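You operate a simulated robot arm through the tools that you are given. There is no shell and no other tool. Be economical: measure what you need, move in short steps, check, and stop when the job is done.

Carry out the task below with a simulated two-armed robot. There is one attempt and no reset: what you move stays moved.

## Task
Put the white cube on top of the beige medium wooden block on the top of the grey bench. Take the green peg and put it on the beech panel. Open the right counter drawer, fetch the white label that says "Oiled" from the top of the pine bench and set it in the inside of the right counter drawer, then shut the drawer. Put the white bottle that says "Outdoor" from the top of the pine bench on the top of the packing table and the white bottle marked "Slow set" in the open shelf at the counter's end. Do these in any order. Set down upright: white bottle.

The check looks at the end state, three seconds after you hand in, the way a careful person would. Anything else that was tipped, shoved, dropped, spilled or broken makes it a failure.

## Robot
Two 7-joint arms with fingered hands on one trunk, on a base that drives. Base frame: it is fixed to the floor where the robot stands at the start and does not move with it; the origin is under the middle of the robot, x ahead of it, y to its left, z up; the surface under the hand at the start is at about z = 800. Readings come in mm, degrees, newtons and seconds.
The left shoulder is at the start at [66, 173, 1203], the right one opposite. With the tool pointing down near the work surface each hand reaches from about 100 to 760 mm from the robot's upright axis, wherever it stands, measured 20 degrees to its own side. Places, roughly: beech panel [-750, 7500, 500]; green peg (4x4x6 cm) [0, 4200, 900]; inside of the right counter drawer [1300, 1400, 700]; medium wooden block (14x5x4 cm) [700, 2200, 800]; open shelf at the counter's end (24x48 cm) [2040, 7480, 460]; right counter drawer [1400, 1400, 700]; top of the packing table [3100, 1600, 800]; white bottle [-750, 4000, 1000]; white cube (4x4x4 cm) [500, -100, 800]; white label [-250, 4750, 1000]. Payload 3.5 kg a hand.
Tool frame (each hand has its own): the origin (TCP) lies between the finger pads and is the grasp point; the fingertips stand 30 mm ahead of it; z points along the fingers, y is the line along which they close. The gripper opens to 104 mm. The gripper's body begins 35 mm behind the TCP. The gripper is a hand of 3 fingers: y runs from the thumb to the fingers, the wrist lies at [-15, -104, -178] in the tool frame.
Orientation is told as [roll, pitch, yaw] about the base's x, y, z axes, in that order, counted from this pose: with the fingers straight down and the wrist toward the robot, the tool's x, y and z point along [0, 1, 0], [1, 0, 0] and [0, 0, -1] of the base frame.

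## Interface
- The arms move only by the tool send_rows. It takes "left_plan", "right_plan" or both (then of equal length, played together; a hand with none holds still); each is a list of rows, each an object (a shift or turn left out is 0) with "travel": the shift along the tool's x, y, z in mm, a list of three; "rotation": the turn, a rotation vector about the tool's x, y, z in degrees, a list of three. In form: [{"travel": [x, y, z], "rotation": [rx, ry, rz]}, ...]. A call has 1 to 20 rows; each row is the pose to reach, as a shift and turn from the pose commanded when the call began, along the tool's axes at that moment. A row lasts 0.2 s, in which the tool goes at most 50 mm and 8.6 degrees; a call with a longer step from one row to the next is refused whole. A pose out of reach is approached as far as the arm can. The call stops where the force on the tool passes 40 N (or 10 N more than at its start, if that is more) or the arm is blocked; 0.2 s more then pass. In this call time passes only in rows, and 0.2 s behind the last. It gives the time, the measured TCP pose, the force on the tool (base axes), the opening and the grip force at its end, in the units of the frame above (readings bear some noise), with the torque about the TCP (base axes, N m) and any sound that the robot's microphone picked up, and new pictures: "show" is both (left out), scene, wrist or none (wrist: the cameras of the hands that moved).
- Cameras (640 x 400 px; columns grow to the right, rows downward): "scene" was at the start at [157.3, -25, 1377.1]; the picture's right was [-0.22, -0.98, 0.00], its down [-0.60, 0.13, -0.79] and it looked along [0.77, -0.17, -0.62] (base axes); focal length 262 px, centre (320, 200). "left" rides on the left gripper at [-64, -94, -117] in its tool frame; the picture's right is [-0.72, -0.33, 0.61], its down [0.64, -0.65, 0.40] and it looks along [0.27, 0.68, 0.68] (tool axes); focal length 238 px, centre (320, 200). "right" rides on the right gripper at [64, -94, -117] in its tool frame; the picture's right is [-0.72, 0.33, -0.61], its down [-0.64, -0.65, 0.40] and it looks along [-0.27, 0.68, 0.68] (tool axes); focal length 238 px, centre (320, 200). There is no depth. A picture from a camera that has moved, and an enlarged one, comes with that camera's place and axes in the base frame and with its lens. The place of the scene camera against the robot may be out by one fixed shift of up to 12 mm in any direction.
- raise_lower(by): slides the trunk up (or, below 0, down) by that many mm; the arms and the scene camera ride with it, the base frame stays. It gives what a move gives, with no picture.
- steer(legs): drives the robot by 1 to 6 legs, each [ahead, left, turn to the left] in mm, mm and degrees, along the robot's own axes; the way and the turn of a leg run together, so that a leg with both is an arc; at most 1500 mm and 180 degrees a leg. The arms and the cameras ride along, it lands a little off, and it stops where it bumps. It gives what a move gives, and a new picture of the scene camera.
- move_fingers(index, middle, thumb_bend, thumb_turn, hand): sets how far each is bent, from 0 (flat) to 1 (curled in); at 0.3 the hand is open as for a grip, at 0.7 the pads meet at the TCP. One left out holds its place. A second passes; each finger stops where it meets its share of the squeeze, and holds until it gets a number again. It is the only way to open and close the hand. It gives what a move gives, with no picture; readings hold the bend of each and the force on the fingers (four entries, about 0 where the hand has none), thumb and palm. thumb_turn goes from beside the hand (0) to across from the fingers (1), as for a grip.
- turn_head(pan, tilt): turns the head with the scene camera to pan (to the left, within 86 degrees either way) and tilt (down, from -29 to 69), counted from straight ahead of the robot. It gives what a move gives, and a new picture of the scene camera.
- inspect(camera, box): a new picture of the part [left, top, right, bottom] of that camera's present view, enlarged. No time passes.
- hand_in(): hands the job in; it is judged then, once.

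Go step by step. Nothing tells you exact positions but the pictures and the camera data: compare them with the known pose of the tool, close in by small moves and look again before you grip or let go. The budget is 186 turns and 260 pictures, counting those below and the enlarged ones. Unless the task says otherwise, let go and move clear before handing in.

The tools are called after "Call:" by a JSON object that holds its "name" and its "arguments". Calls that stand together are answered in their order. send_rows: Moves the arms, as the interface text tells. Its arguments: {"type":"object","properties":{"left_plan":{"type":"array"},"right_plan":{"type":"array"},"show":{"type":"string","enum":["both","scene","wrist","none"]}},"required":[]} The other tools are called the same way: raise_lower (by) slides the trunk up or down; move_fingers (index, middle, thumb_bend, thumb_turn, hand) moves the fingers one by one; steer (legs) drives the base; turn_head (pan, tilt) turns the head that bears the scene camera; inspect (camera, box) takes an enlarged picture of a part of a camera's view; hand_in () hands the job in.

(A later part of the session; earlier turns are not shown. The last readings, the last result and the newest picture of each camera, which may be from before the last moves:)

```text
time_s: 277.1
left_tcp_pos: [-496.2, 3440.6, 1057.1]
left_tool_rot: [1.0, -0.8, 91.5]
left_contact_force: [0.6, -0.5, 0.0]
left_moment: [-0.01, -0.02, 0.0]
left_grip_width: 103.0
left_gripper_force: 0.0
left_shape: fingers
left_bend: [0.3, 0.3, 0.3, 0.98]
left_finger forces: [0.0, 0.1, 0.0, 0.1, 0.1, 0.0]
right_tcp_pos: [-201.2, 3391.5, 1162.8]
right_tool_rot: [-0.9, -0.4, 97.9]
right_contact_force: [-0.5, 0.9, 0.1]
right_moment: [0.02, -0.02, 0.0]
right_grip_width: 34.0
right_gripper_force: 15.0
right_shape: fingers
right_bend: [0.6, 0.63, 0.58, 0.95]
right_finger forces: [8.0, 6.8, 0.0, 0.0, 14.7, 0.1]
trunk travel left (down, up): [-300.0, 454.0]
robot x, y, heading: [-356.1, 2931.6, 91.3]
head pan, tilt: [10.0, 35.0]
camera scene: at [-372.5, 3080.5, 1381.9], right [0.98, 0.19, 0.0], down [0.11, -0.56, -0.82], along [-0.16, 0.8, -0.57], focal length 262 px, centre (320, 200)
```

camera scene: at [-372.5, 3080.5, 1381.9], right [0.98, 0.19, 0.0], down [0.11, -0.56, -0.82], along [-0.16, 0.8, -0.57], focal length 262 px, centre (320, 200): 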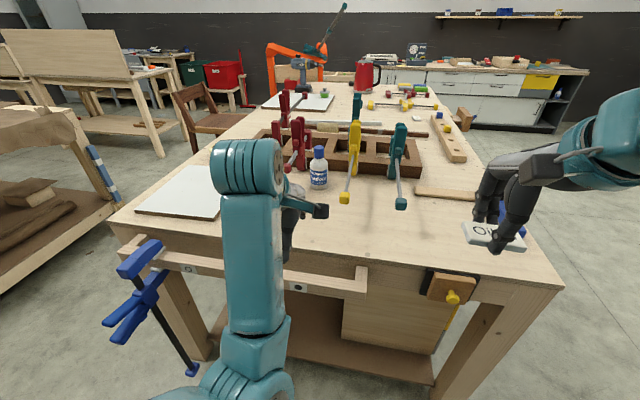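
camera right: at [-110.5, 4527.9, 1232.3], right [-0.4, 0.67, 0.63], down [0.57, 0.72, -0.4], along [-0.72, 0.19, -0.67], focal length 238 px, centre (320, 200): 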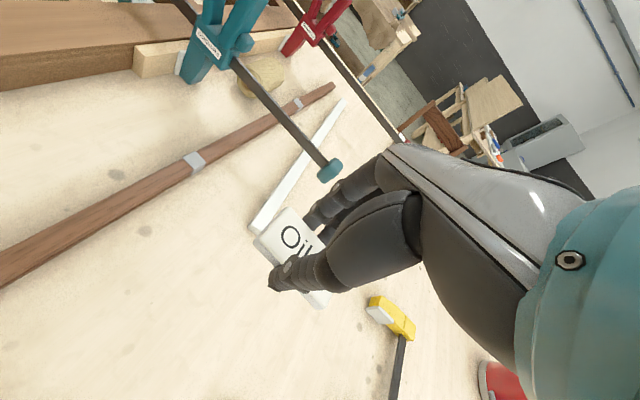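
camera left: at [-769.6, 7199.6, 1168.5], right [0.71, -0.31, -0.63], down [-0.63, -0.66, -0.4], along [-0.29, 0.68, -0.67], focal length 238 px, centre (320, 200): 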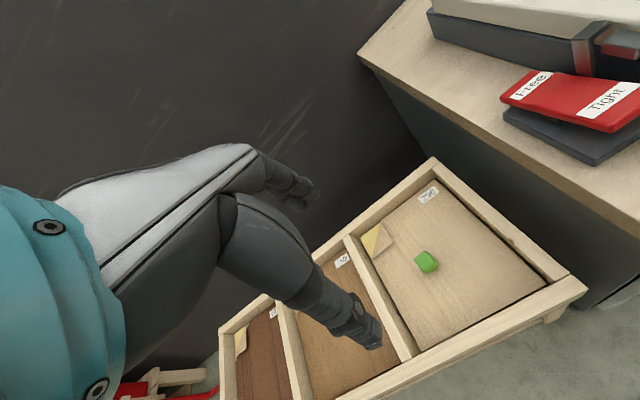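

Outdoor bottle ≈ [-546,3868]. Rotating the left hand sideways, then pitching 45° forward.

Call:
{"name": "send_rows", "arguments": {"left_plan": [{"travel": [0, 0, -5], "rotation": [0, 0, -8.5]}, {"travel": [0, 0, -10], "rotation": [0, 0, -17]}, {"travel": [0, 0, -15], "rotation": [0, 0, -25.5]}, {"travel": [0, 0, -20], "rotation": [0, 0, -34]}, {"travel": [0, 0, -25], "rotation": [0, 0, -42.5]}, {"travel": [0, 0, -30], "rotation": [0, 0, -51]}, {"travel": [0, 0, -35], "rotation": [0, 0, -59.5]}, {"travel": [0, 0, -40], "rotation": [0, 0, -68]}, {"travel": [0, 0, -45], "rotation": [0, 0, -76.5]}, {"travel": [0, 0, -50], "rotation": [0, 0, -85]}, {"travel": [0, 0, -50], "rotation": [0, 0, -90]}], "show": "none"}}

Call:
{"name": "send_rows", "arguments": {"left_plan": [{"rotation": [0, -8.5, 0]}, {"rotation": [0, -17, 0]}, {"rotation": [0, -25.5, 0]}, {"rotation": [0, -34, 0]}, {"rotation": [0, -42.5, 0]}, {"rotation": [0, -50, 0]}], "show": "both"}}

```text
time_s: 279.5
left_tcp_pos: [-569.8, 3529.9, 1054.2]
left_tool_rot: [-0.7, -0.9, -178.7]
left_contact_force: [-0.2, 1.1, -0.2]
left_moment: [-0.02, -0.01, 0.01]
left_grip_width: 103.0
left_gripper_force: 0.1
left_shape: fingers
left_bend: [0.3, 0.3, 0.3, 0.98]
left_finger forces: [0.0, 0.0, 0.0, 0.0, 0.0, 0.0]
left hand out of reach, approached as far as the arm can: row 2, 3, 4, 5, 6, 7, 8, 9, 10, 11
right_tcp_pos: [-200.1, 3392.8, 1162.2]
right_tool_rot: [-0.9, -0.5, 97.9]
right_contact_force: [0.0, -0.5, 0.3]
right_moment: [0.0, -0.01, -0.03]
right_grip_width: 34.4
right_gripper_force: 14.4
right_shape: fingers
right_bend: [0.6, 0.63, 0.58, 0.95]
right_finger forces: [8.0, 6.8, 0.0, 0.1, 14.8, 0.0]
trunk travel left (down, up): [-300.0, 454.0]
robot x, y, heading: [-363.0, 2928.5, 90.7]
head pan, tilt: [10.0, 35.0]
```

```text
time_s: 281.1
left_tcp_pos: [-590.7, 3537.9, 1090.5]
left_tool_rot: [-54.7, -1.9, -176.6]
left_contact_force: [0.5, -0.6, 0.7]
left_moment: [-0.02, -0.02, -0.02]
left_grip_width: 103.1
left_gripper_force: 0.0
left_shape: fingers
left_bend: [0.3, 0.3, 0.3, 0.98]
left_finger forces: [0.0, 0.1, 0.0, 0.0, 0.0, 0.0]
right_tcp_pos: [-200.1, 3392.5, 1162.8]
right_tool_rot: [-0.7, -0.4, 98.0]
right_contact_force: [-0.8, -0.1, -0.3]
right_moment: [-0.02, 0.03, -0.03]
right_grip_width: 34.3
right_gripper_force: 14.5
right_shape: fingers
right_bend: [0.6, 0.63, 0.58, 0.95]
right_finger forces: [8.0, 6.9, 0.0, 0.0, 14.8, 0.0]
trunk travel left (down, up): [-300.0, 454.0]
robot x, y, heading: [-359.7, 2931.4, 90.9]
head pan, tilt: [10.0, 35.0]
stopped in row 6 (left hand): the arm was blocked; the commanded pose is now the measured one
camera scene: at [-372.9, 3080.7, 1381.9], right [0.98, 0.19, 0.0], down [0.11, -0.56, -0.82], along [-0.16, 0.8, -0.57], focal length 262 px, centre (320, 200)
camera left: at [-489.5, 3485.1, 1206.3], right [0.28, 0.93, 0.22], down [0.63, 0.0, -0.78], along [-0.73, 0.36, -0.59], focal length 238 px, centre (320, 200)
```

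scene: 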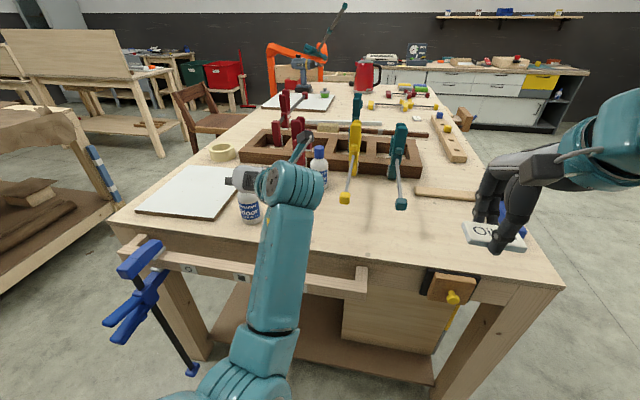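
left: 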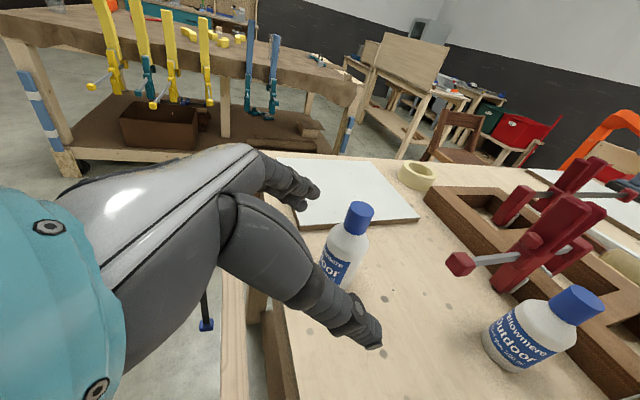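

The hand is sideways with 55° pitch, near limits but usable. Drive forward ~200, then lower the hand to bottle height short of the bottle.

Call:
{"name": "steer", "arguments": {"legs": [[190, 0, -0.8]]}}

Call:
{"name": "send_rows", "arguments": {"left_plan": [{"travel": [22, -15, 16]}, {"travel": [45, -30, 32]}, {"travel": [67, -45, 48]}, {"travel": [90, -48, 64]}, {"travel": [114, -48, 81]}], "show": "both"}}

```text
time_s: 282.6
left_tcp_pos: [-582.8, 3732.6, 1090.1]
left_tool_rot: [-54.7, -1.9, -177.5]
left_contact_force: [-0.1, 0.4, -0.8]
left_moment: [0.0, 0.03, 0.01]
left_grip_width: 102.9
left_gripper_force: 0.1
left_shape: fingers
left_bend: [0.3, 0.3, 0.3, 0.98]
left_finger forces: [0.0, 0.1, 0.1, 0.0, 0.0, 0.1]
right_tcp_pos: [-196.1, 3579.9, 1161.7]
right_tool_rot: [-0.8, -0.4, 97.2]
right_contact_force: [0.2, -0.2, -0.3]
right_moment: [-0.02, -0.01, 0.01]
right_grip_width: 34.3
right_gripper_force: 15.1
right_shape: fingers
right_bend: [0.6, 0.63, 0.58, 0.95]
right_finger forces: [8.1, 6.8, 0.0, 0.0, 14.9, 0.1]
trunk travel left (down, up): [-300.0, 454.0]
robot x, y, heading: [-355.0, 3120.4, 90.3]
head pan, tilt: [10.0, 35.0]
camera scene: at [-372.3, 3271.7, 1381.8], right [0.98, 0.18, 0.0], down [0.1, -0.57, -0.82], along [-0.14, 0.81, -0.57], focal length 262 px, centre (320, 200)
```

scene: 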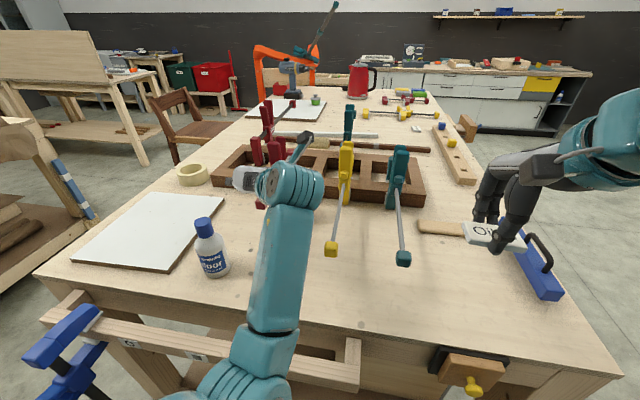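

```text
time_s: 283.5
left_tcp_pos: [-559.3, 3762.0, 1080.6]
left_tool_rot: [-63.6, -2.8, -175.6]
left_contact_force: [0.1, 0.0, 0.6]
left_moment: [-0.04, 0.0, 0.02]
left_grip_width: 103.0
left_gripper_force: 0.0
left_shape: fingers
left_bend: [0.3, 0.3, 0.3, 0.98]
left_finger forces: [0.0, 0.0, 0.1, 0.0, 0.0, 0.0]
right_tcp_pos: [-196.0, 3579.7, 1162.5]
right_tool_rot: [-0.9, -0.5, 97.2]
right_contact_force: [-0.6, -0.1, -0.5]
right_moment: [0.03, 0.02, -0.04]
right_grip_width: 34.2
right_gripper_force: 14.8
right_shape: fingers
right_bend: [0.6, 0.63, 0.58, 0.95]
right_finger forces: [8.2, 6.8, 0.0, 0.0, 14.8, 0.1]
trunk travel left (down, up): [-300.0, 454.0]
robot x, y, heading: [-359.4, 3119.7, 90.2]
head pan, tilt: [10.0, 35.0]
stopped in row 4 (left hand): the arm was blocked; the commanded pose is now the measured one
camera scene: at [-372.6, 3270.8, 1381.9], right [0.98, 0.18, 0.0], down [0.1, -0.56, -0.82], along [-0.14, 0.81, -0.57], focal length 262 px, centre (320, 200)
camera left: at [-454.4, 3693.1, 1185.3], right [0.28, 0.89, 0.36], down [0.61, 0.12, -0.78], along [-0.74, 0.43, -0.51], focal length 238 px, centre (320, 200)
```

scene: 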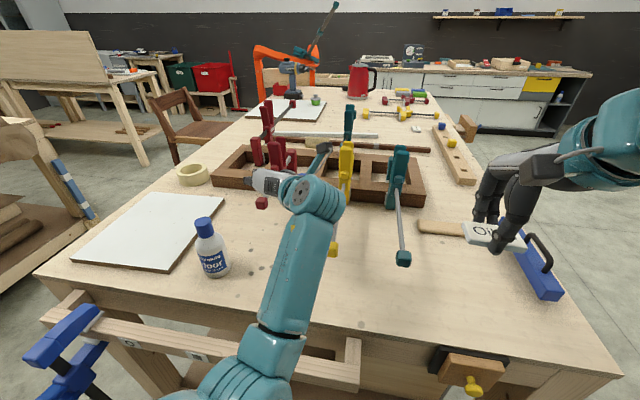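
left: 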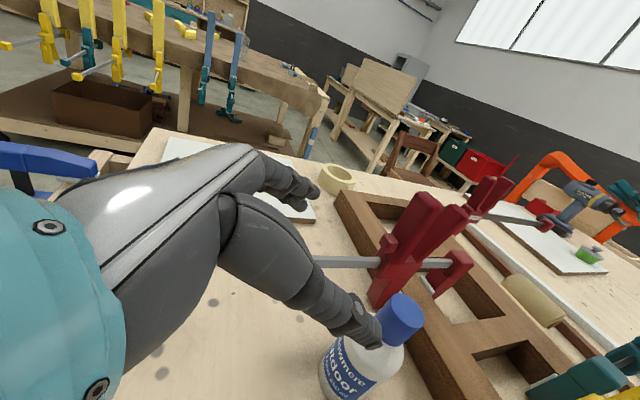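

The left arm is against a joint limit. I'll raise the trunk 200 mm and then bring the hand down again, which puts it lower relative to the shoulder.

Call:
{"name": "raise_lower", "arguments": {"by": 200}}

Call:
{"name": "send_rows", "arguments": {"left_plan": [{"travel": [25, 0, 12]}, {"travel": [50, 0, 24]}, {"travel": [75, 0, 36]}, {"travel": [100, 0, 48]}], "show": "scene"}}

```text
time_s: 285.7
left_tcp_pos: [-565.8, 3763.3, 1279.2]
left_tool_rot: [-63.4, -3.4, -175.0]
left_contact_force: [-0.2, -0.4, 0.6]
left_moment: [-0.01, -0.01, 0.01]
left_grip_width: 103.0
left_gripper_force: 0.0
left_shape: fingers
left_bend: [0.3, 0.3, 0.3, 0.98]
left_finger forces: [0.1, 0.1, 0.0, 0.0, 0.0, 0.0]
right_tcp_pos: [-196.2, 3579.4, 1362.6]
right_tool_rot: [-0.8, -0.4, 97.2]
right_contact_force: [0.1, 0.4, -0.3]
right_moment: [-0.03, 0.03, -0.01]
right_grip_width: 34.2
right_gripper_force: 15.0
right_shape: fingers
right_bend: [0.6, 0.63, 0.58, 0.95]
right_finger forces: [8.1, 6.8, 0.1, 0.1, 14.9, 0.0]
trunk travel left (down, up): [-500.0, 254.0]
robot x, y, heading: [-359.2, 3120.1, 90.1]
head pan, tilt: [10.0, 35.0]
```

```text
time_s: 286.9
left_tcp_pos: [-582.6, 3768.3, 1193.3]
left_tool_rot: [-65.9, -3.4, -174.2]
left_contact_force: [0.0, 1.0, -0.7]
left_moment: [0.01, 0.04, 0.02]
left_grip_width: 102.9
left_gripper_force: 0.0
left_shape: fingers
left_bend: [0.3, 0.3, 0.3, 0.98]
left_finger forces: [0.0, 0.0, 0.0, 0.0, 0.0, 0.0]
right_tcp_pos: [-196.5, 3578.1, 1362.3]
right_tool_rot: [-0.8, -0.4, 97.2]
right_contact_force: [-0.5, -0.1, -0.1]
right_moment: [0.01, -0.01, -0.02]
right_grip_width: 34.2
right_gripper_force: 14.4
right_shape: fingers
right_bend: [0.6, 0.63, 0.58, 0.95]
right_finger forces: [8.2, 6.8, 0.1, 0.1, 14.9, 0.1]
trunk travel left (down, up): [-500.0, 254.0]
robot x, y, heading: [-359.6, 3121.2, 90.4]
head pan, tilt: [10.0, 35.0]
stopped in row 4 (left hand): the arm was blocked; the commanded pose is now the measured one
camera scene: at [-372.2, 3222.0, 1583.7], right [0.98, 0.18, 0.0], down [0.1, -0.56, -0.82], along [-0.14, 0.81, -0.57], focal length 262 px, centre (320, 200)
```

scene: 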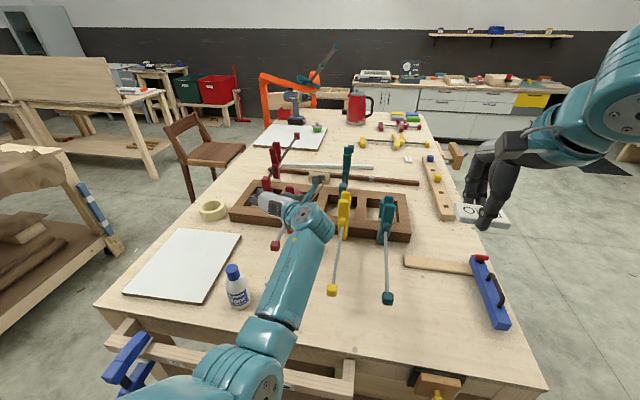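

The elbow configuration limits pitching. Instead I'll point the left hand straight down (keeping it sideways, fingers closing along x) and take the bottle by its cap from above.

Call:
{"name": "send_rows", "arguments": {"left_plan": [{"rotation": [0, 8.5, 0]}, {"rotation": [0, 17, 0]}, {"rotation": [0, 25.5, 0]}, {"rotation": [0, 34, 0]}, {"rotation": [0, 42.5, 0]}, {"rotation": [0, 51, 0]}, {"rotation": [0, 59.5, 0]}, {"rotation": [0, 65.5, 0]}], "show": "both"}}

```text
time_s: 288.7
left_tcp_pos: [-579.3, 3723.2, 1183.8]
left_tool_rot: [-2.1, -3.1, -174.5]
left_contact_force: [-0.1, -0.4, -0.5]
left_moment: [-0.06, 0.01, -0.03]
left_grip_width: 103.1
left_gripper_force: 0.2
left_shape: fingers
left_bend: [0.3, 0.3, 0.3, 0.97]
left_finger forces: [0.0, 0.0, 0.0, 0.0, 0.0, 0.0]
left hand out of reach, approached as far as the arm can: row 6, 7, 8
right_tcp_pos: [-197.2, 3578.1, 1363.3]
right_tool_rot: [-0.9, -0.2, 97.2]
right_contact_force: [-0.2, 0.7, -0.6]
right_moment: [0.0, -0.05, 0.03]
right_grip_width: 34.4
right_gripper_force: 14.6
right_shape: fingers
right_bend: [0.6, 0.63, 0.58, 0.95]
right_finger forces: [8.1, 6.8, 0.0, 0.0, 14.9, 0.0]
trunk travel left (down, up): [-500.0, 254.0]
robot x, y, heading: [-362.2, 3119.5, 90.3]
head pan, tilt: [10.0, 35.0]
camera scene: at [-372.6, 3222.3, 1583.7], right [0.98, 0.18, 0.0], down [0.1, -0.56, -0.82], along [-0.14, 0.81, -0.57], focal length 262 px, centre (320, 200)
camera left: at [-485.3, 3791.8, 1296.4], right [0.22, 0.77, -0.6], down [0.69, -0.56, -0.46], along [-0.69, -0.31, -0.65], focal length 238 px, centre (320, 200)
```

scene: 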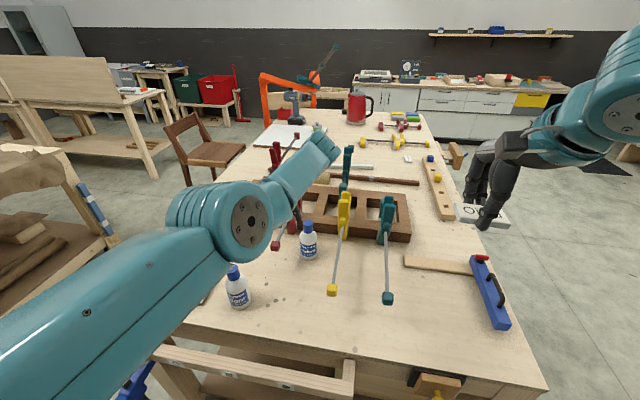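
left: 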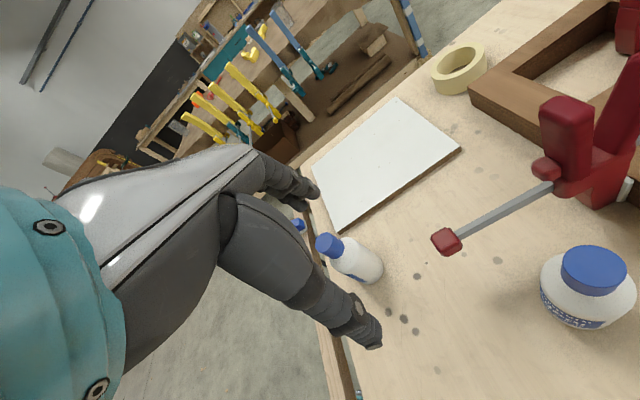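

The elbow now lies high. Cap ≈ [-533,3866]. Drive 75 forward, then move the hand above the cap.

Call:
{"name": "steer", "arguments": {"legs": [[75, 0, 0]]}}

Call:
{"name": "send_rows", "arguments": {"left_plan": [{"travel": [-20, -20, 15]}, {"travel": [-40, -40, 30]}, {"travel": [-63, -57, 50]}, {"travel": [-63, -57, 75]}], "show": "both"}}

```text
time_s: 289.7
left_tcp_pos: [-581.5, 3797.6, 1183.3]
left_tool_rot: [-2.2, -3.1, -174.3]
left_contact_force: [0.1, -0.3, 0.4]
left_moment: [-0.04, -0.01, -0.03]
left_grip_width: 103.0
left_gripper_force: 0.1
left_shape: fingers
left_bend: [0.3, 0.3, 0.3, 0.97]
left_finger forces: [0.0, 0.0, 0.1, 0.1, 0.0, 0.0]
right_tcp_pos: [-196.8, 3654.2, 1362.8]
right_tool_rot: [-0.8, -0.4, 97.4]
right_contact_force: [-0.5, 0.7, 0.6]
right_moment: [-0.05, 0.02, 0.01]
right_grip_width: 34.0
right_gripper_force: 15.4
right_shape: fingers
right_bend: [0.6, 0.63, 0.58, 0.95]
right_finger forces: [8.1, 6.8, 0.0, 0.0, 14.9, 0.1]
trunk travel left (down, up): [-500.0, 254.0]
robot x, y, heading: [-356.5, 3197.0, 90.2]
head pan, tilt: [10.0, 35.0]
camera scene: at [-372.8, 3297.3, 1583.6], right [0.98, 0.18, 0.0], down [0.1, -0.56, -0.82], along [-0.15, 0.81, -0.57], focal length 262 px, centre (320, 200)
```

scene: 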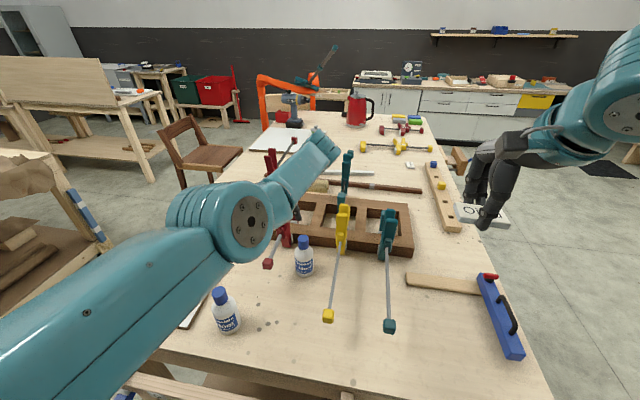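

```text
time_s: 290.7
left_tcp_pos: [-556.5, 3784.3, 1147.4]
left_tool_rot: [-2.2, -3.3, -174.3]
left_contact_force: [0.4, 0.4, 1.1]
left_moment: [0.01, 0.02, 0.01]
left_grip_width: 103.2
left_gripper_force: 0.1
left_shape: fingers
left_bend: [0.3, 0.3, 0.3, 0.97]
left_finger forces: [0.0, 0.0, 0.0, 0.0, 0.0, 0.0]
left hand out of reach, approached as far as the arm can: row 1, 2, 3, 4
right_tcp_pos: [-197.3, 3654.6, 1363.1]
right_tool_rot: [-0.9, -0.4, 97.4]
right_contact_force: [0.1, 0.2, -0.4]
right_moment: [0.06, 0.01, 0.03]
right_grip_width: 34.2
right_gripper_force: 15.1
right_shape: fingers
right_bend: [0.6, 0.63, 0.58, 0.95]
right_finger forces: [8.1, 6.8, 0.0, 0.1, 14.9, 0.0]
trunk travel left (down, up): [-500.0, 254.0]
robot x, y, heading: [-362.3, 3193.4, 90.2]
head pan, tilt: [10.0, 35.0]
camera scene: at [-372.8, 3296.4, 1583.7], right [0.98, 0.18, 0.0], down [0.1, -0.56, -0.82], along [-0.15, 0.81, -0.57], focal length 262 px, centre (320, 200)
camera left: at [-461.4, 3854.4, 1260.3], right [0.22, 0.77, -0.6], down [0.69, -0.56, -0.46], along [-0.69, -0.31, -0.65], focal length 238 px, centre (320, 200)
```

scene: 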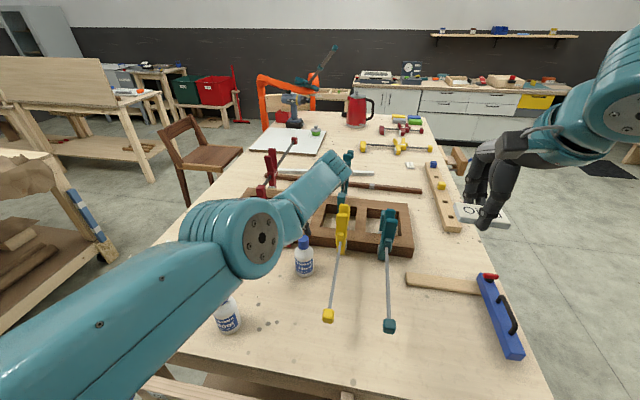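
left: 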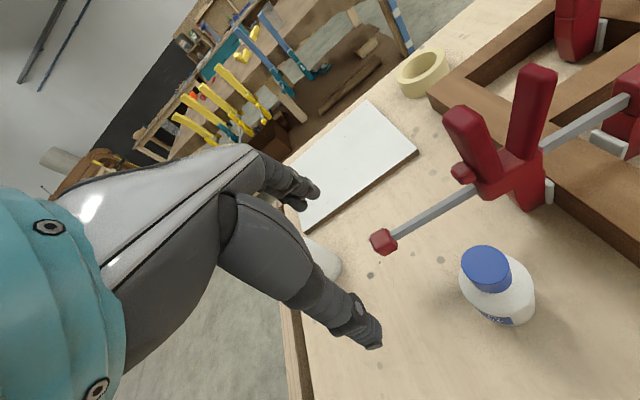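

The sideways wrist is at its limit here. I'll return the hand to the normal yaw (closing along y); there's enough room between clamps and bottle for a cap grasp.

Call:
{"name": "send_rows", "arguments": {"left_plan": [{"travel": [20, 0, 0], "rotation": [0, 0, 8]}, {"travel": [40, 0, 0], "rotation": [0, 0, 16]}, {"travel": [60, 0, 0], "rotation": [0, 0, 24]}, {"travel": [80, 0, 0], "rotation": [0, 0, 32]}, {"travel": [100, 0, 0], "rotation": [0, 0, 40]}, {"travel": [100, 0, 0], "rotation": [0, 0, 48]}, {"travel": [100, 0, 0], "rotation": [0, 0, 56]}, {"travel": [100, 0, 0], "rotation": [0, 0, 64]}, {"travel": [100, 0, 0], "rotation": [0, 0, 72]}, {"travel": [100, 0, 0], "rotation": [0, 0, 80]}, {"travel": [100, 0, 0], "rotation": [0, 0, 86]}], "show": "both"}}

```text
time_s: 293.1
left_tcp_pos: [-510.0, 3891.2, 1108.5]
left_tool_rot: [3.0, -2.4, 99.5]
left_contact_force: [-0.2, -0.6, 0.3]
left_moment: [0.03, 0.0, 0.0]
left_grip_width: 102.8
left_gripper_force: 0.0
left_shape: fingers
left_bend: [0.3, 0.3, 0.3, 0.97]
left_finger forces: [0.0, 0.1, 0.0, 0.0, 0.0, 0.0]
left hand out of reach, approached as far as the arm can: row 1, 2, 3, 4, 5, 6, 7, 8, 9, 10, 11
right_tcp_pos: [-198.8, 3653.3, 1362.7]
right_tool_rot: [-0.7, -0.4, 97.4]
right_contact_force: [0.3, 0.6, 0.3]
right_moment: [0.03, -0.02, 0.03]
right_grip_width: 34.1
right_gripper_force: 15.3
right_shape: fingers
right_bend: [0.6, 0.63, 0.58, 0.95]
right_finger forces: [8.1, 6.7, 0.0, 0.1, 15.0, 0.1]
trunk travel left (down, up): [-500.0, 254.0]
robot x, y, heading: [-357.7, 3195.3, 90.3]
head pan, tilt: [10.0, 35.0]
camera scene: at [-373.1, 3296.1, 1583.7], right [0.98, 0.18, 0.0], down [0.1, -0.56, -0.82], along [-0.15, 0.81, -0.57], focal length 262 px, centre (320, 200)
camera left: at [-424.8, 3805.1, 1217.5], right [0.73, -0.18, -0.66], down [-0.55, -0.74, -0.4], along [-0.42, 0.65, -0.63], focal length 238 px, centre (320, 200)
```

scene: 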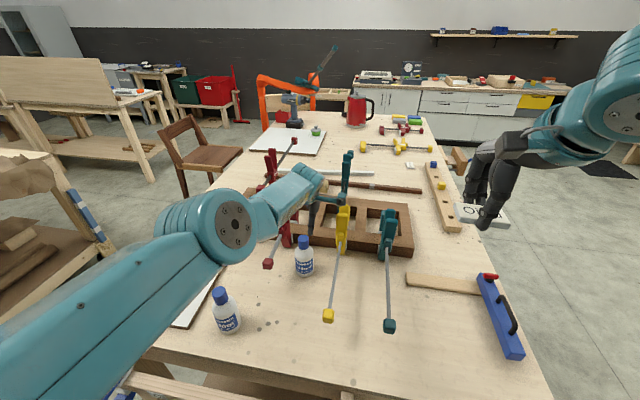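
left: 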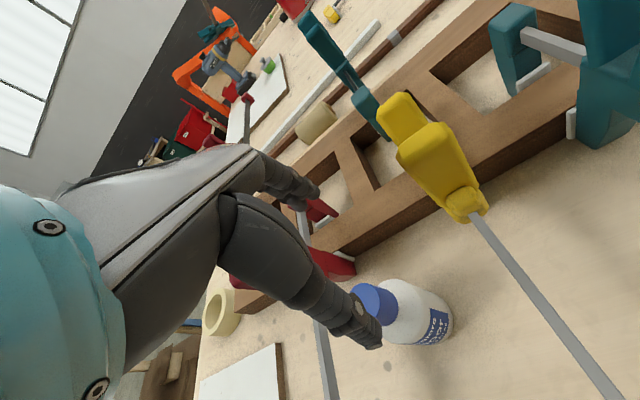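

I'll back the hand away and up to a comfortable place first, to shake off the limit.

Call:
{"name": "send_rows", "arguments": {"left_plan": [{"travel": [0, 0, -40]}, {"travel": [0, -20, -70]}, {"travel": [0, -60, -80]}, {"travel": [0, -105, -85]}, {"travel": [0, -150, -85]}, {"travel": [0, -195, -85]}, {"travel": [0, -240, -85]}], "show": "scene"}}

```text
time_s: 294.7
left_tcp_pos: [-394.1, 3866.1, 1174.5]
left_tool_rot: [3.1, -2.4, 99.7]
left_contact_force: [0.0, 0.3, -0.7]
left_moment: [0.02, -0.03, 0.0]
left_grip_width: 102.9
left_gripper_force: 0.1
left_shape: fingers
left_bend: [0.3, 0.3, 0.3, 0.98]
left_finger forces: [0.0, 0.0, 0.0, 0.1, 0.0, 0.0]
left hand out of reach, approached as far as the arm can: row 1, 2, 3, 4, 5, 6, 7
right_tcp_pos: [-197.9, 3655.8, 1362.5]
right_tool_rot: [-0.8, -0.4, 97.4]
right_contact_force: [-0.7, 0.0, -0.9]
right_moment: [0.0, -0.01, 0.0]
right_grip_width: 34.2
right_gripper_force: 15.3
right_shape: fingers
right_bend: [0.6, 0.63, 0.58, 0.95]
right_finger forces: [8.0, 6.7, 0.1, 0.0, 14.9, 0.0]
trunk travel left (down, up): [-500.0, 254.0]
robot x, y, heading: [-362.8, 3195.1, 90.4]
head pan, tilt: [10.0, 35.0]
camera scene: at [-373.6, 3296.3, 1583.7], right [0.98, 0.18, 0.0], down [0.1, -0.56, -0.82], along [-0.15, 0.81, -0.57], focal length 262 px, centre (320, 200)
```

scene: 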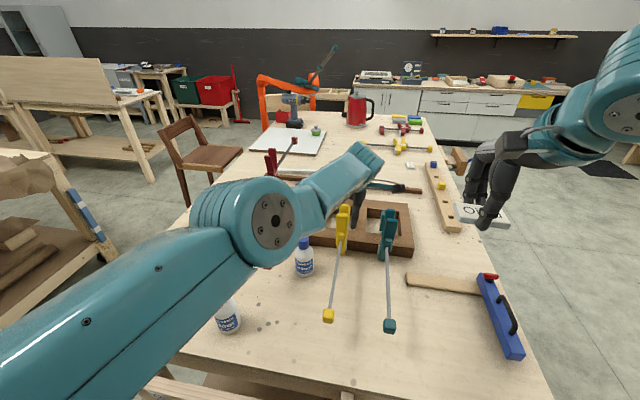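

The arm is stuck in an awkward elbow posture. I'll back off into free floor and re-fold the arm there.

Call:
{"name": "steer", "arguments": {"legs": [[-750, 0, 0]]}}

Call:
{"name": "send_rows", "arguments": {"left_plan": [{"travel": [40, 0, 10]}, {"travel": [80, 0, 20]}, {"travel": [120, 0, 40]}, {"travel": [160, 0, 65]}, {"travel": [190, 0, 95]}, {"travel": [210, 0, 130]}, {"travel": [220, -10, 170]}, {"travel": [230, -20, 210]}, {"travel": [235, -30, 250]}, {"travel": [240, -40, 290]}], "show": "scene"}}

```text
time_s: 298.8
left_tcp_pos: [-386.1, 3124.0, 1173.8]
left_tool_rot: [3.1, -2.4, 99.1]
left_contact_force: [-0.5, 0.6, -0.7]
left_moment: [0.02, -0.01, 0.01]
left_grip_width: 102.9
left_gripper_force: 0.0
left_shape: fingers
left_bend: [0.3, 0.3, 0.3, 0.98]
left_finger forces: [0.1, 0.0, 0.0, 0.0, 0.1, 0.0]
right_tcp_pos: [-192.6, 2909.4, 1363.1]
right_tool_rot: [-0.9, -0.3, 96.7]
right_contact_force: [-0.4, 0.5, 0.0]
right_moment: [0.01, -0.03, 0.01]
right_grip_width: 34.2
right_gripper_force: 14.6
right_shape: fingers
right_bend: [0.6, 0.63, 0.58, 0.95]
right_finger forces: [8.1, 6.8, 0.0, 0.1, 14.9, 0.0]
trunk travel left (down, up): [-500.0, 254.0]
robot x, y, heading: [-359.8, 2449.3, 89.9]
head pan, tilt: [10.0, 35.0]
camera scene: at [-370.9, 2552.9, 1583.7], right [0.99, 0.17, 0.0], down [0.1, -0.57, -0.82], along [-0.14, 0.81, -0.57], focal length 262 px, centre (320, 200)
```

scene: 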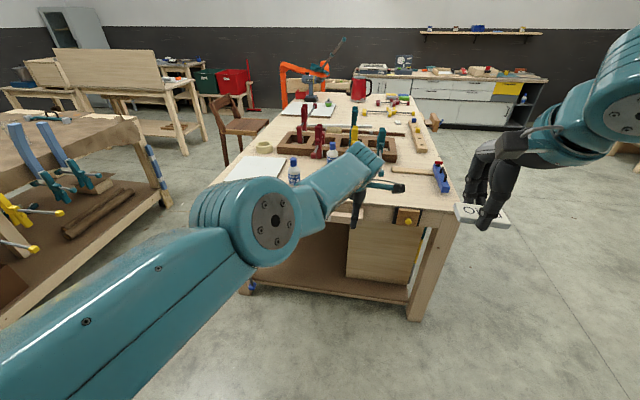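

```text
time_s: 301.0
left_tcp_pos: [-635.1, 3064.7, 891.8]
left_tool_rot: [3.1, -2.4, 99.0]
left_contact_force: [0.1, -0.5, 0.5]
left_moment: [0.0, -0.01, 0.01]
left_grip_width: 102.7
left_gripper_force: 0.1
left_shape: fingers
left_bend: [0.3, 0.3, 0.3, 0.98]
left_finger forces: [0.0, 0.0, 0.0, 0.0, 0.0, 0.0]
left hand out of reach, approached as far as the arm can: row 1, 2, 3, 4, 5, 6, 7, 8, 9, 10
right_tcp_pos: [-193.0, 2909.4, 1363.4]
right_tool_rot: [-0.8, -0.5, 96.9]
right_contact_force: [-0.5, 0.0, -0.4]
right_moment: [0.02, 0.01, 0.01]
right_grip_width: 34.1
right_gripper_force: 14.4
right_shape: fingers
right_bend: [0.6, 0.63, 0.58, 0.95]
right_finger forces: [8.1, 6.9, 0.0, 0.0, 14.9, 0.0]
trunk travel left (down, up): [-500.0, 254.0]
robot x, y, heading: [-359.7, 2453.4, 90.0]
head pan, tilt: [10.0, 35.0]
camera scene: at [-371.4, 2552.8, 1583.7], right [0.99, 0.17, 0.0], down [0.1, -0.57, -0.82], along [-0.14, 0.81, -0.57], focal length 262 px, centre (320, 200)
```

scene: 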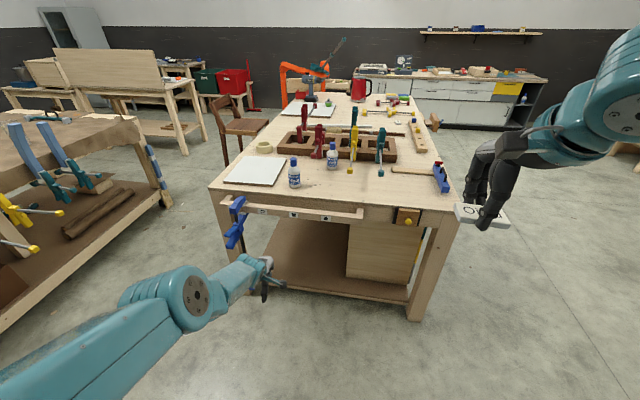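

Call:
{"name": "send_rows", "arguments": {"left_plan": [{"travel": [-5, -40, 0]}, {"travel": [-10, -80, 0]}, {"travel": [-15, -120, 0]}, {"travel": [-20, -160, 0]}, {"travel": [-20, -200, 0]}], "show": "scene"}}

```text
time_s: 302.2
left_tcp_pos: [-573.4, 2962.5, 784.5]
left_tool_rot: [3.1, -2.4, 98.8]
left_contact_force: [0.3, -0.5, 0.1]
left_moment: [0.02, 0.03, -0.03]
left_grip_width: 103.3
left_gripper_force: 0.1
left_shape: fingers
left_bend: [0.3, 0.3, 0.3, 0.98]
left_finger forces: [0.0, 0.1, 0.0, 0.0, 0.1, 0.0]
left hand out of reach, approached as far as the arm can: row 1, 2, 3, 4, 5
right_tcp_pos: [-191.8, 2908.1, 1363.3]
right_tool_rot: [-0.8, -0.5, 96.7]
right_contact_force: [0.4, 1.1, -0.7]
right_moment: [-0.03, 0.02, 0.0]
right_grip_width: 34.0
right_gripper_force: 14.7
right_shape: fingers
right_bend: [0.6, 0.63, 0.58, 0.95]
right_finger forces: [8.2, 6.7, 0.0, 0.1, 14.8, 0.1]
trunk travel left (down, up): [-500.0, 254.0]
robot x, y, heading: [-364.6, 2452.3, 89.6]
head pan, tilt: [10.0, 35.0]
camera scene: at [-370.7, 2552.6, 1583.7], right [0.99, 0.17, 0.0], down [0.1, -0.56, -0.82], along [-0.14, 0.81, -0.57], focal length 262 px, centre (320, 200)
```

scene: 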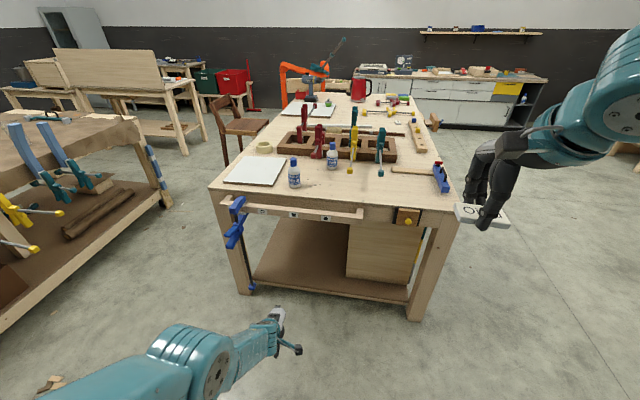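

The wrist seems pinned at a joint limit. I'll try tilting the hand forward to free it and pull it in.

Call:
{"name": "send_rows", "arguments": {"left_plan": [{"rotation": [-8.5, 0, 0]}, {"rotation": [-17, 0, 0]}, {"rotation": [-25.5, 0, 0]}, {"rotation": [-34, 0, 0]}, {"rotation": [-42.5, 0, 0]}, {"rotation": [-51, 0, 0]}], "show": "none"}}

Call:
{"name": "send_rows", "arguments": {"left_plan": [{"travel": [0, -20, -20]}, {"travel": [0, -40, -40]}, {"travel": [0, -60, -60]}, {"travel": [0, -80, -80]}, {"travel": [0, -90, -110]}, {"travel": [0, -100, -140]}], "show": "scene"}}

```text
time_s: 303.6
left_tcp_pos: [-583.8, 2934.2, 841.4]
left_tool_rot: [4.5, -48.0, 96.0]
left_contact_force: [0.0, 0.3, -0.3]
left_moment: [0.0, 0.0, 0.01]
left_grip_width: 102.9
left_gripper_force: 0.0
left_shape: fingers
left_bend: [0.3, 0.3, 0.3, 0.98]
left_finger forces: [0.1, 0.0, 0.0, 0.0, 0.0, 0.0]
left hand out of reach, approached as far as the arm can: row 2, 3, 4, 5, 6
right_tcp_pos: [-191.9, 2909.4, 1362.5]
right_tool_rot: [-0.8, -0.6, 96.8]
right_contact_force: [-0.1, -0.1, -0.4]
right_moment: [0.0, 0.05, 0.01]
right_grip_width: 34.4
right_gripper_force: 15.0
right_shape: fingers
right_bend: [0.6, 0.63, 0.58, 0.95]
right_finger forces: [8.2, 6.7, 0.0, 0.0, 15.0, 0.0]
trunk travel left (down, up): [-500.0, 254.0]
robot x, y, heading: [-360.3, 2449.4, 89.7]
head pan, tilt: [10.0, 35.0]
```

```text
time_s: 305.0
left_tcp_pos: [-557.8, 2815.6, 801.7]
left_tool_rot: [4.6, -47.9, 95.9]
left_contact_force: [0.6, 0.1, 0.9]
left_moment: [-0.01, 0.01, 0.02]
left_grip_width: 103.4
left_gripper_force: 0.0
left_shape: fingers
left_bend: [0.3, 0.3, 0.3, 0.98]
left_finger forces: [0.0, 0.0, 0.1, 0.0, 0.0, 0.0]
left hand out of reach, approached as far as the arm can: row 1, 2, 3, 4, 5, 6
right_tcp_pos: [-193.3, 2908.9, 1363.3]
right_tool_rot: [-0.9, -0.4, 96.8]
right_contact_force: [0.8, -0.2, -0.3]
right_moment: [-0.04, -0.02, -0.02]
right_grip_width: 34.0
right_gripper_force: 14.9
right_shape: fingers
right_bend: [0.6, 0.63, 0.58, 0.95]
right_finger forces: [8.1, 6.7, 0.1, 0.0, 15.0, 0.0]
trunk travel left (down, up): [-500.0, 254.0]
robot x, y, heading: [-359.3, 2455.0, 89.7]
head pan, tilt: [10.0, 35.0]
camera scene: at [-370.7, 2552.6, 1583.7], right [0.99, 0.17, 0.0], down [0.1, -0.56, -0.82], along [-0.14, 0.81, -0.57], focal length 262 px, centre (320, 200)
```

scene: 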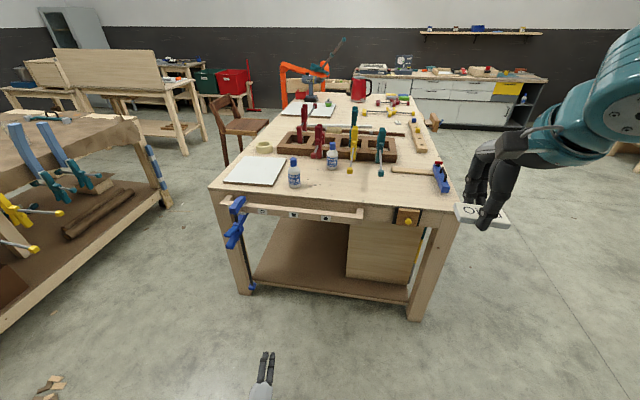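

The left elbow appears hyper-extended. I'll stretch the arm fully downward (free floor here), then pull it back in, hoping it bends the right way.

Call:
{"name": "send_rows", "arguments": {"left_plan": [{"travel": [0, -33, 33]}, {"travel": [0, -66, 66]}, {"travel": [0, -99, 99]}, {"travel": [0, -132, 132]}, {"travel": [0, -165, 165]}, {"travel": [0, -198, 198]}, {"travel": [0, -231, 231]}, {"travel": [0, -264, 264]}, {"travel": [0, -297, 297]}, {"travel": [0, -330, 330]}], "show": "none"}}

Call:
{"name": "send_rows", "arguments": {"left_plan": [{"travel": [0, 33, -33]}, {"travel": [0, 66, -66]}, {"travel": [0, 99, -99]}, {"travel": [0, 132, -132]}, {"travel": [0, 165, -165]}, {"travel": [0, 198, -198]}, {"travel": [0, 231, -231]}, {"travel": [0, 264, -264]}, {"travel": [0, 297, -297]}, {"travel": [0, 330, -330]}], "show": "scene"}}

```text
time_s: 307.2
left_tcp_pos: [-600.1, 2767.4, 785.6]
left_tool_rot: [4.6, -47.8, 95.9]
left_contact_force: [0.5, -0.5, -0.6]
left_moment: [0.02, -0.03, 0.03]
left_grip_width: 103.3
left_gripper_force: 0.0
left_shape: fingers
left_bend: [0.3, 0.3, 0.3, 0.98]
left_finger forces: [0.0, 0.0, 0.1, 0.0, 0.0, 0.0]
left hand out of reach, approached as far as the arm can: row 1, 2, 3, 4, 5, 6, 7, 8, 9, 10
right_tcp_pos: [-191.2, 2908.5, 1363.2]
right_tool_rot: [-0.8, -0.4, 96.8]
right_contact_force: [-0.4, 0.1, -0.1]
right_moment: [0.02, 0.02, -0.01]
right_grip_width: 34.2
right_gripper_force: 15.1
right_shape: fingers
right_bend: [0.6, 0.63, 0.58, 0.95]
right_finger forces: [8.1, 6.8, 0.1, 0.1, 14.9, 0.0]
trunk travel left (down, up): [-500.0, 254.0]
robot x, y, heading: [-358.5, 2451.2, 89.7]
head pan, tilt: [10.0, 35.0]
```

```text
time_s: 309.4
left_tcp_pos: [-537.1, 2786.7, 1167.8]
left_tool_rot: [7.2, -48.0, 94.7]
left_contact_force: [-0.3, 0.0, -0.5]
left_moment: [-0.02, 0.01, -0.04]
left_grip_width: 103.0
left_gripper_force: 0.0
left_shape: fingers
left_bend: [0.3, 0.3, 0.3, 0.98]
left_finger forces: [0.1, 0.0, 0.1, 0.0, 0.0, 0.1]
left hand out of reach, approached as far as the arm can: row 8, 9, 10
right_tcp_pos: [-191.2, 2910.0, 1363.3]
right_tool_rot: [-0.8, -0.3, 96.7]
right_contact_force: [0.3, 0.0, 0.0]
right_moment: [0.0, 0.01, 0.02]
right_grip_width: 34.3
right_gripper_force: 15.1
right_shape: fingers
right_bend: [0.6, 0.63, 0.58, 0.95]
right_finger forces: [8.1, 6.8, 0.0, 0.1, 14.9, 0.0]
trunk travel left (down, up): [-500.0, 254.0]
robot x, y, heading: [-360.0, 2456.3, 89.6]
head pan, tilt: [10.0, 35.0]
camera scene: at [-370.3, 2553.6, 1583.6], right [0.99, 0.17, 0.0], down [0.1, -0.57, -0.82], along [-0.14, 0.81, -0.57], focal length 262 px, centre (320, 200)
```

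scene: 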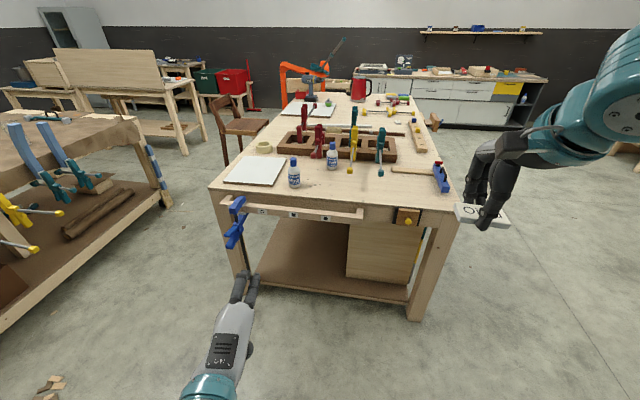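

The arm folded back. Now move it forward and return the hand to pointing down.

Call:
{"name": "send_rows", "arguments": {"left_plan": [{"travel": [0, 27, 30]}, {"travel": [0, 54, 60]}, {"travel": [0, 81, 90], "rotation": [4, 0, 0]}, {"travel": [0, 108, 120], "rotation": [12, 0, 0]}, {"travel": [0, 120, 133], "rotation": [20, 0, 0]}, {"travel": [0, 120, 133], "rotation": [28, 0, 0]}, {"travel": [0, 120, 133], "rotation": [36, 0, 0]}, {"travel": [0, 120, 133], "rotation": [42, 0, 0]}, {"travel": [0, 120, 133], "rotation": [48, 0, 0]}], "show": "scene"}}

```text
time_s: 311.4
left_tcp_pos: [-557.8, 2958.8, 1168.4]
left_tool_rot: [3.1, 0.3, 99.3]
left_contact_force: [0.1, 0.3, 0.4]
left_moment: [0.01, -0.01, -0.03]
left_grip_width: 103.1
left_gripper_force: 0.0
left_shape: fingers
left_bend: [0.3, 0.3, 0.3, 0.98]
left_finger forces: [0.0, 0.0, 0.0, 0.0, 0.0, 0.0]
right_tcp_pos: [-191.6, 2908.7, 1363.2]
right_tool_rot: [-0.7, -0.4, 96.8]
right_contact_force: [1.3, 0.2, 0.0]
right_moment: [-0.03, 0.02, 0.01]
right_grip_width: 34.3
right_gripper_force: 15.0
right_shape: fingers
right_bend: [0.6, 0.63, 0.58, 0.95]
right_finger forces: [8.1, 6.8, 0.1, 0.1, 14.9, 0.0]
trunk travel left (down, up): [-500.0, 254.0]
robot x, y, heading: [-361.6, 2451.4, 89.6]
head pan, tilt: [10.0, 35.0]
camera scene: at [-370.8, 2553.6, 1583.6], right [0.99, 0.17, 0.0], down [0.1, -0.57, -0.82], along [-0.14, 0.81, -0.57], focal length 262 px, centre (320, 200)
```

scene: 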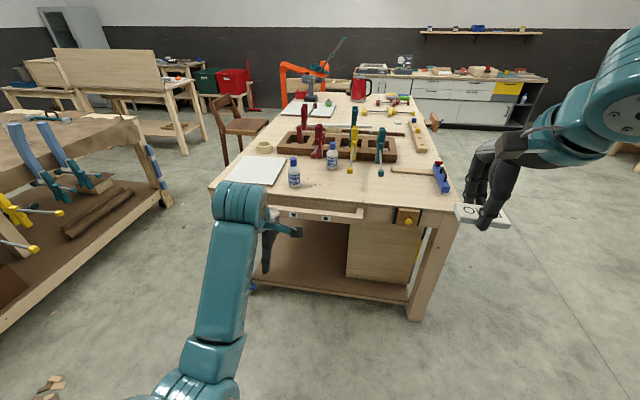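

The arm works again, hand vertical. Drive back to the bench and position the hand above the Outdoor cap.

Call:
{"name": "steer", "arguments": {"legs": [[770, 0, 0]]}}

Call:
{"name": "send_rows", "arguments": {"left_plan": [{"travel": [0, 40, 0], "rotation": [0, 0, 3]}, {"travel": [0, 80, 0], "rotation": [0, 0, 6]}, {"travel": [0, 115, 10], "rotation": [0, 0, 9]}], "show": "both"}}

```text
time_s: 315.5
left_tcp_pos: [-546.1, 3716.3, 1167.5]
left_tool_rot: [3.1, 0.1, 98.8]
left_contact_force: [-0.7, 0.3, -0.1]
left_moment: [0.02, -0.02, 0.0]
left_grip_width: 103.1
left_gripper_force: 0.1
left_shape: fingers
left_bend: [0.3, 0.3, 0.3, 0.98]
left_finger forces: [0.1, 0.1, 0.0, 0.0, 0.1, 0.0]
right_tcp_pos: [-182.2, 3664.8, 1363.8]
right_tool_rot: [-0.8, -0.5, 96.2]
right_contact_force: [-0.1, 0.1, 0.3]
right_moment: [0.0, 0.02, 0.04]
right_grip_width: 34.1
right_gripper_force: 14.8
right_shape: fingers
right_bend: [0.6, 0.63, 0.58, 0.95]
right_finger forces: [8.1, 6.8, 0.1, 0.1, 14.9, 0.0]
trunk travel left (down, up): [-500.0, 254.0]
robot x, y, heading: [-351.8, 3208.7, 89.2]
head pan, tilt: [10.0, 35.0]
camera scene: at [-363.3, 3310.8, 1583.7], right [0.99, 0.16, 0.0], down [0.09, -0.57, -0.82], along [-0.13, 0.81, -0.57], focal length 262 px, centre (320, 200)
```

scene: 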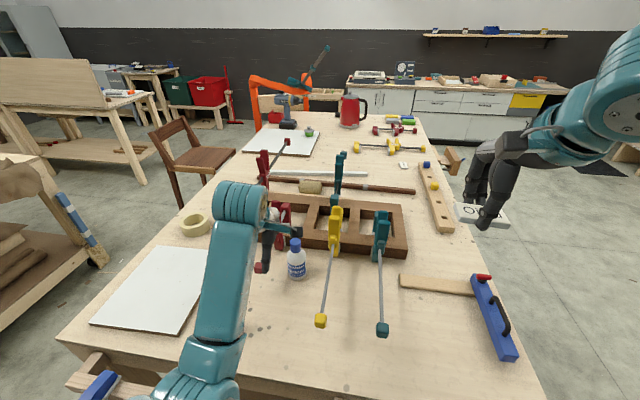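

```text
time_s: 316.3
left_tcp_pos: [-565.9, 3834.2, 1158.3]
left_tool_rot: [3.0, 0.7, 89.7]
left_contact_force: [0.8, 0.3, -1.0]
left_moment: [-0.02, -0.03, -0.02]
left_grip_width: 103.0
left_gripper_force: 0.0
left_shape: fingers
left_bend: [0.3, 0.3, 0.3, 0.98]
left_finger forces: [0.0, 0.0, 0.0, 0.0, 0.0, 0.1]
right_tcp_pos: [-181.5, 3665.0, 1362.8]
right_tool_rot: [-0.7, -0.4, 96.3]
right_contact_force: [-0.8, 1.0, -0.2]
right_moment: [-0.02, -0.01, -0.01]
right_grip_width: 34.2
right_gripper_force: 14.8
right_shape: fingers
right_bend: [0.6, 0.63, 0.58, 0.95]
right_finger forces: [8.0, 6.7, 0.1, 0.0, 14.9, 0.0]
trunk travel left (down, up): [-500.0, 254.0]
robot x, y, heading: [-352.4, 3210.3, 89.1]
head pan, tilt: [10.0, 35.0]
camera scene: at [-363.6, 3311.2, 1583.6], right [0.99, 0.16, 0.0], down [0.09, -0.57, -0.82], along [-0.13, 0.81, -0.57], focal length 262 px, centre (320, 200)
camera left: at [-496.0, 3740.6, 1271.6], right [0.68, -0.34, -0.65], down [-0.66, -0.65, -0.36], along [-0.3, 0.68, -0.67], focal length 238 px, centre (320, 200)
```

scene: 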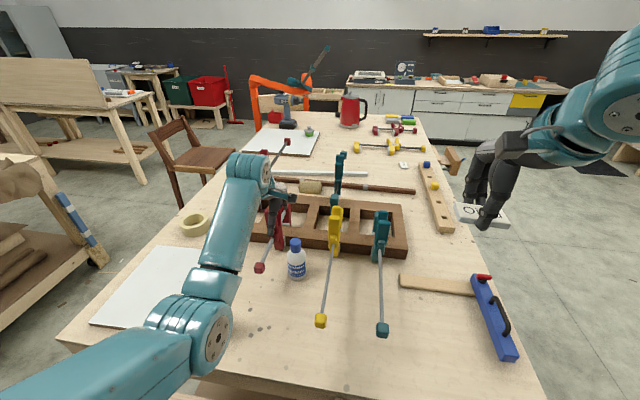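
left: 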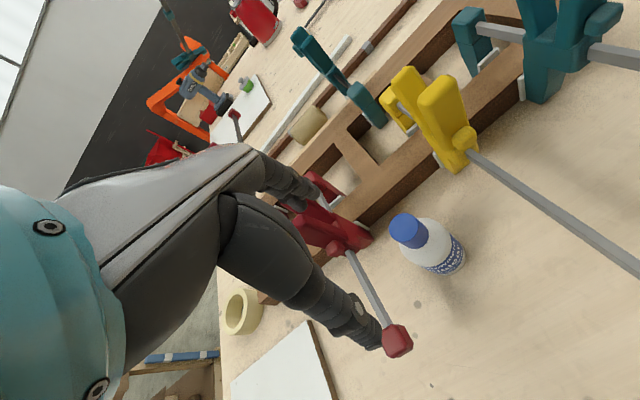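

Cap ≈ [-534,3857], top ~1035. Centre over it and lower part-way to check.

Call:
{"name": "send_rows", "arguments": {"left_plan": [{"travel": [-16, 12, 10]}, {"travel": [-31, 23, 25]}, {"travel": [-31, 23, 60]}], "show": "wrist"}}

Call:
{"name": "inspect", "arguments": {"camera": "scene", "box": [220, 160, 380, 290]}}

```text
time_s: 317.1
left_tcp_pos: [-537.0, 3855.5, 1097.4]
left_tool_rot: [3.0, 0.5, 89.8]
left_contact_force: [-0.4, 0.6, 0.8]
left_moment: [-0.03, -0.04, 0.01]
left_grip_width: 103.0
left_gripper_force: 0.0
left_shape: fingers
left_bend: [0.3, 0.3, 0.3, 0.98]
left_finger forces: [0.1, 0.0, 0.1, 0.1, 0.1, 0.0]
right_tcp_pos: [-181.7, 3665.1, 1361.8]
right_tool_rot: [-0.8, -0.4, 96.3]
right_contact_force: [0.1, 0.1, -0.6]
right_moment: [-0.01, 0.02, 0.01]
right_grip_width: 34.2
right_gripper_force: 15.1
right_shape: fingers
right_bend: [0.6, 0.63, 0.58, 0.95]
right_finger forces: [8.1, 6.8, 0.0, 0.0, 15.0, 0.0]
trunk travel left (down, up): [-500.0, 254.0]
robot x, y, heading: [-355.8, 3208.2, 89.1]
head pan, tilt: [10.0, 35.0]
camera left: at [-467.7, 3760.7, 1210.1], right [0.69, -0.34, -0.65], down [-0.66, -0.65, -0.36], along [-0.3, 0.68, -0.67], focal length 238 px, centre (320, 200)
```

left: 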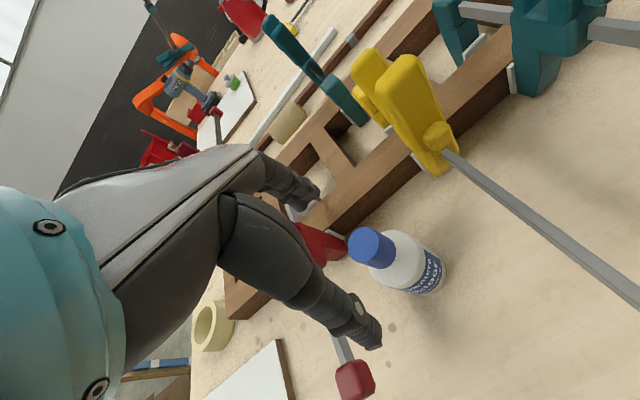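

```text
3.08 times, centred on (300, 225) of scene
camera zoom: at [-363.9, 3310.6, 1583.7], right [0.99, 0.16, 0.0], down [0.09, -0.57, -0.82], along [-0.13, 0.81, -0.57], focal length 805 px, centre (382, 123)
```

zoom: 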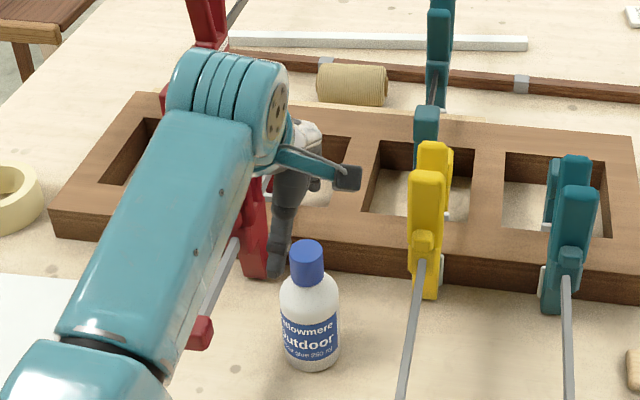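

Good alignment ([-530,3857]). Lower to TCP 1035 and close on the cap.

Call:
{"name": "send_rows", "arguments": {"left_plan": [{"travel": [-6, 1, 30]}, {"travel": [-6, 1, 60]}], "show": "wrist"}}

```text
time_s: 317.7
left_tcp_pos: [-535.5, 3854.7, 1035.4]
left_tool_rot: [3.0, 0.6, 89.8]
left_contact_force: [0.1, 0.3, -0.1]
left_moment: [0.0, 0.02, -0.03]
left_grip_width: 103.0
left_gripper_force: 0.1
left_shape: fingers
left_bend: [0.3, 0.3, 0.3, 0.98]
left_finger forces: [0.0, 0.0, 0.0, 0.1, 0.0, 0.0]
right_tcp_pos: [-181.0, 3664.0, 1362.9]
right_tool_rot: [-0.8, -0.4, 96.2]
right_contact_force: [0.1, -0.9, -0.1]
right_moment: [0.01, 0.03, 0.02]
right_grip_width: 34.3
right_gripper_force: 14.6
right_shape: fingers
right_bend: [0.6, 0.63, 0.58, 0.95]
right_finger forces: [8.2, 6.8, 0.1, 0.0, 14.9, 0.0]
trunk travel left (down, up): [-500.0, 254.0]
robot x, y, heading: [-351.1, 3209.3, 89.3]
head pan, tilt: [10.0, 35.0]
camera left: at [-465.3, 3760.7, 1148.2], right [0.68, -0.34, -0.65], down [-0.66, -0.65, -0.36], along [-0.3, 0.68, -0.67], focal length 238 px, centre (320, 200)
```

left: 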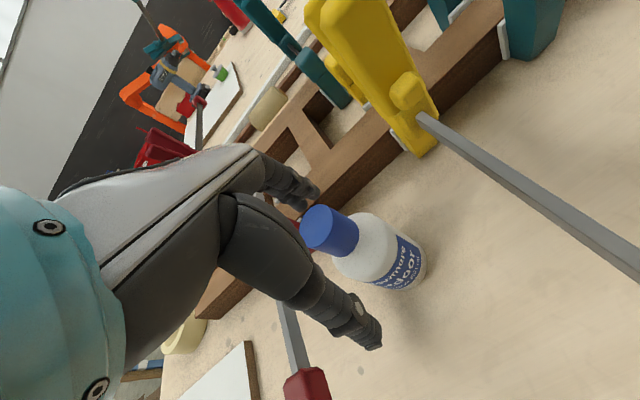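

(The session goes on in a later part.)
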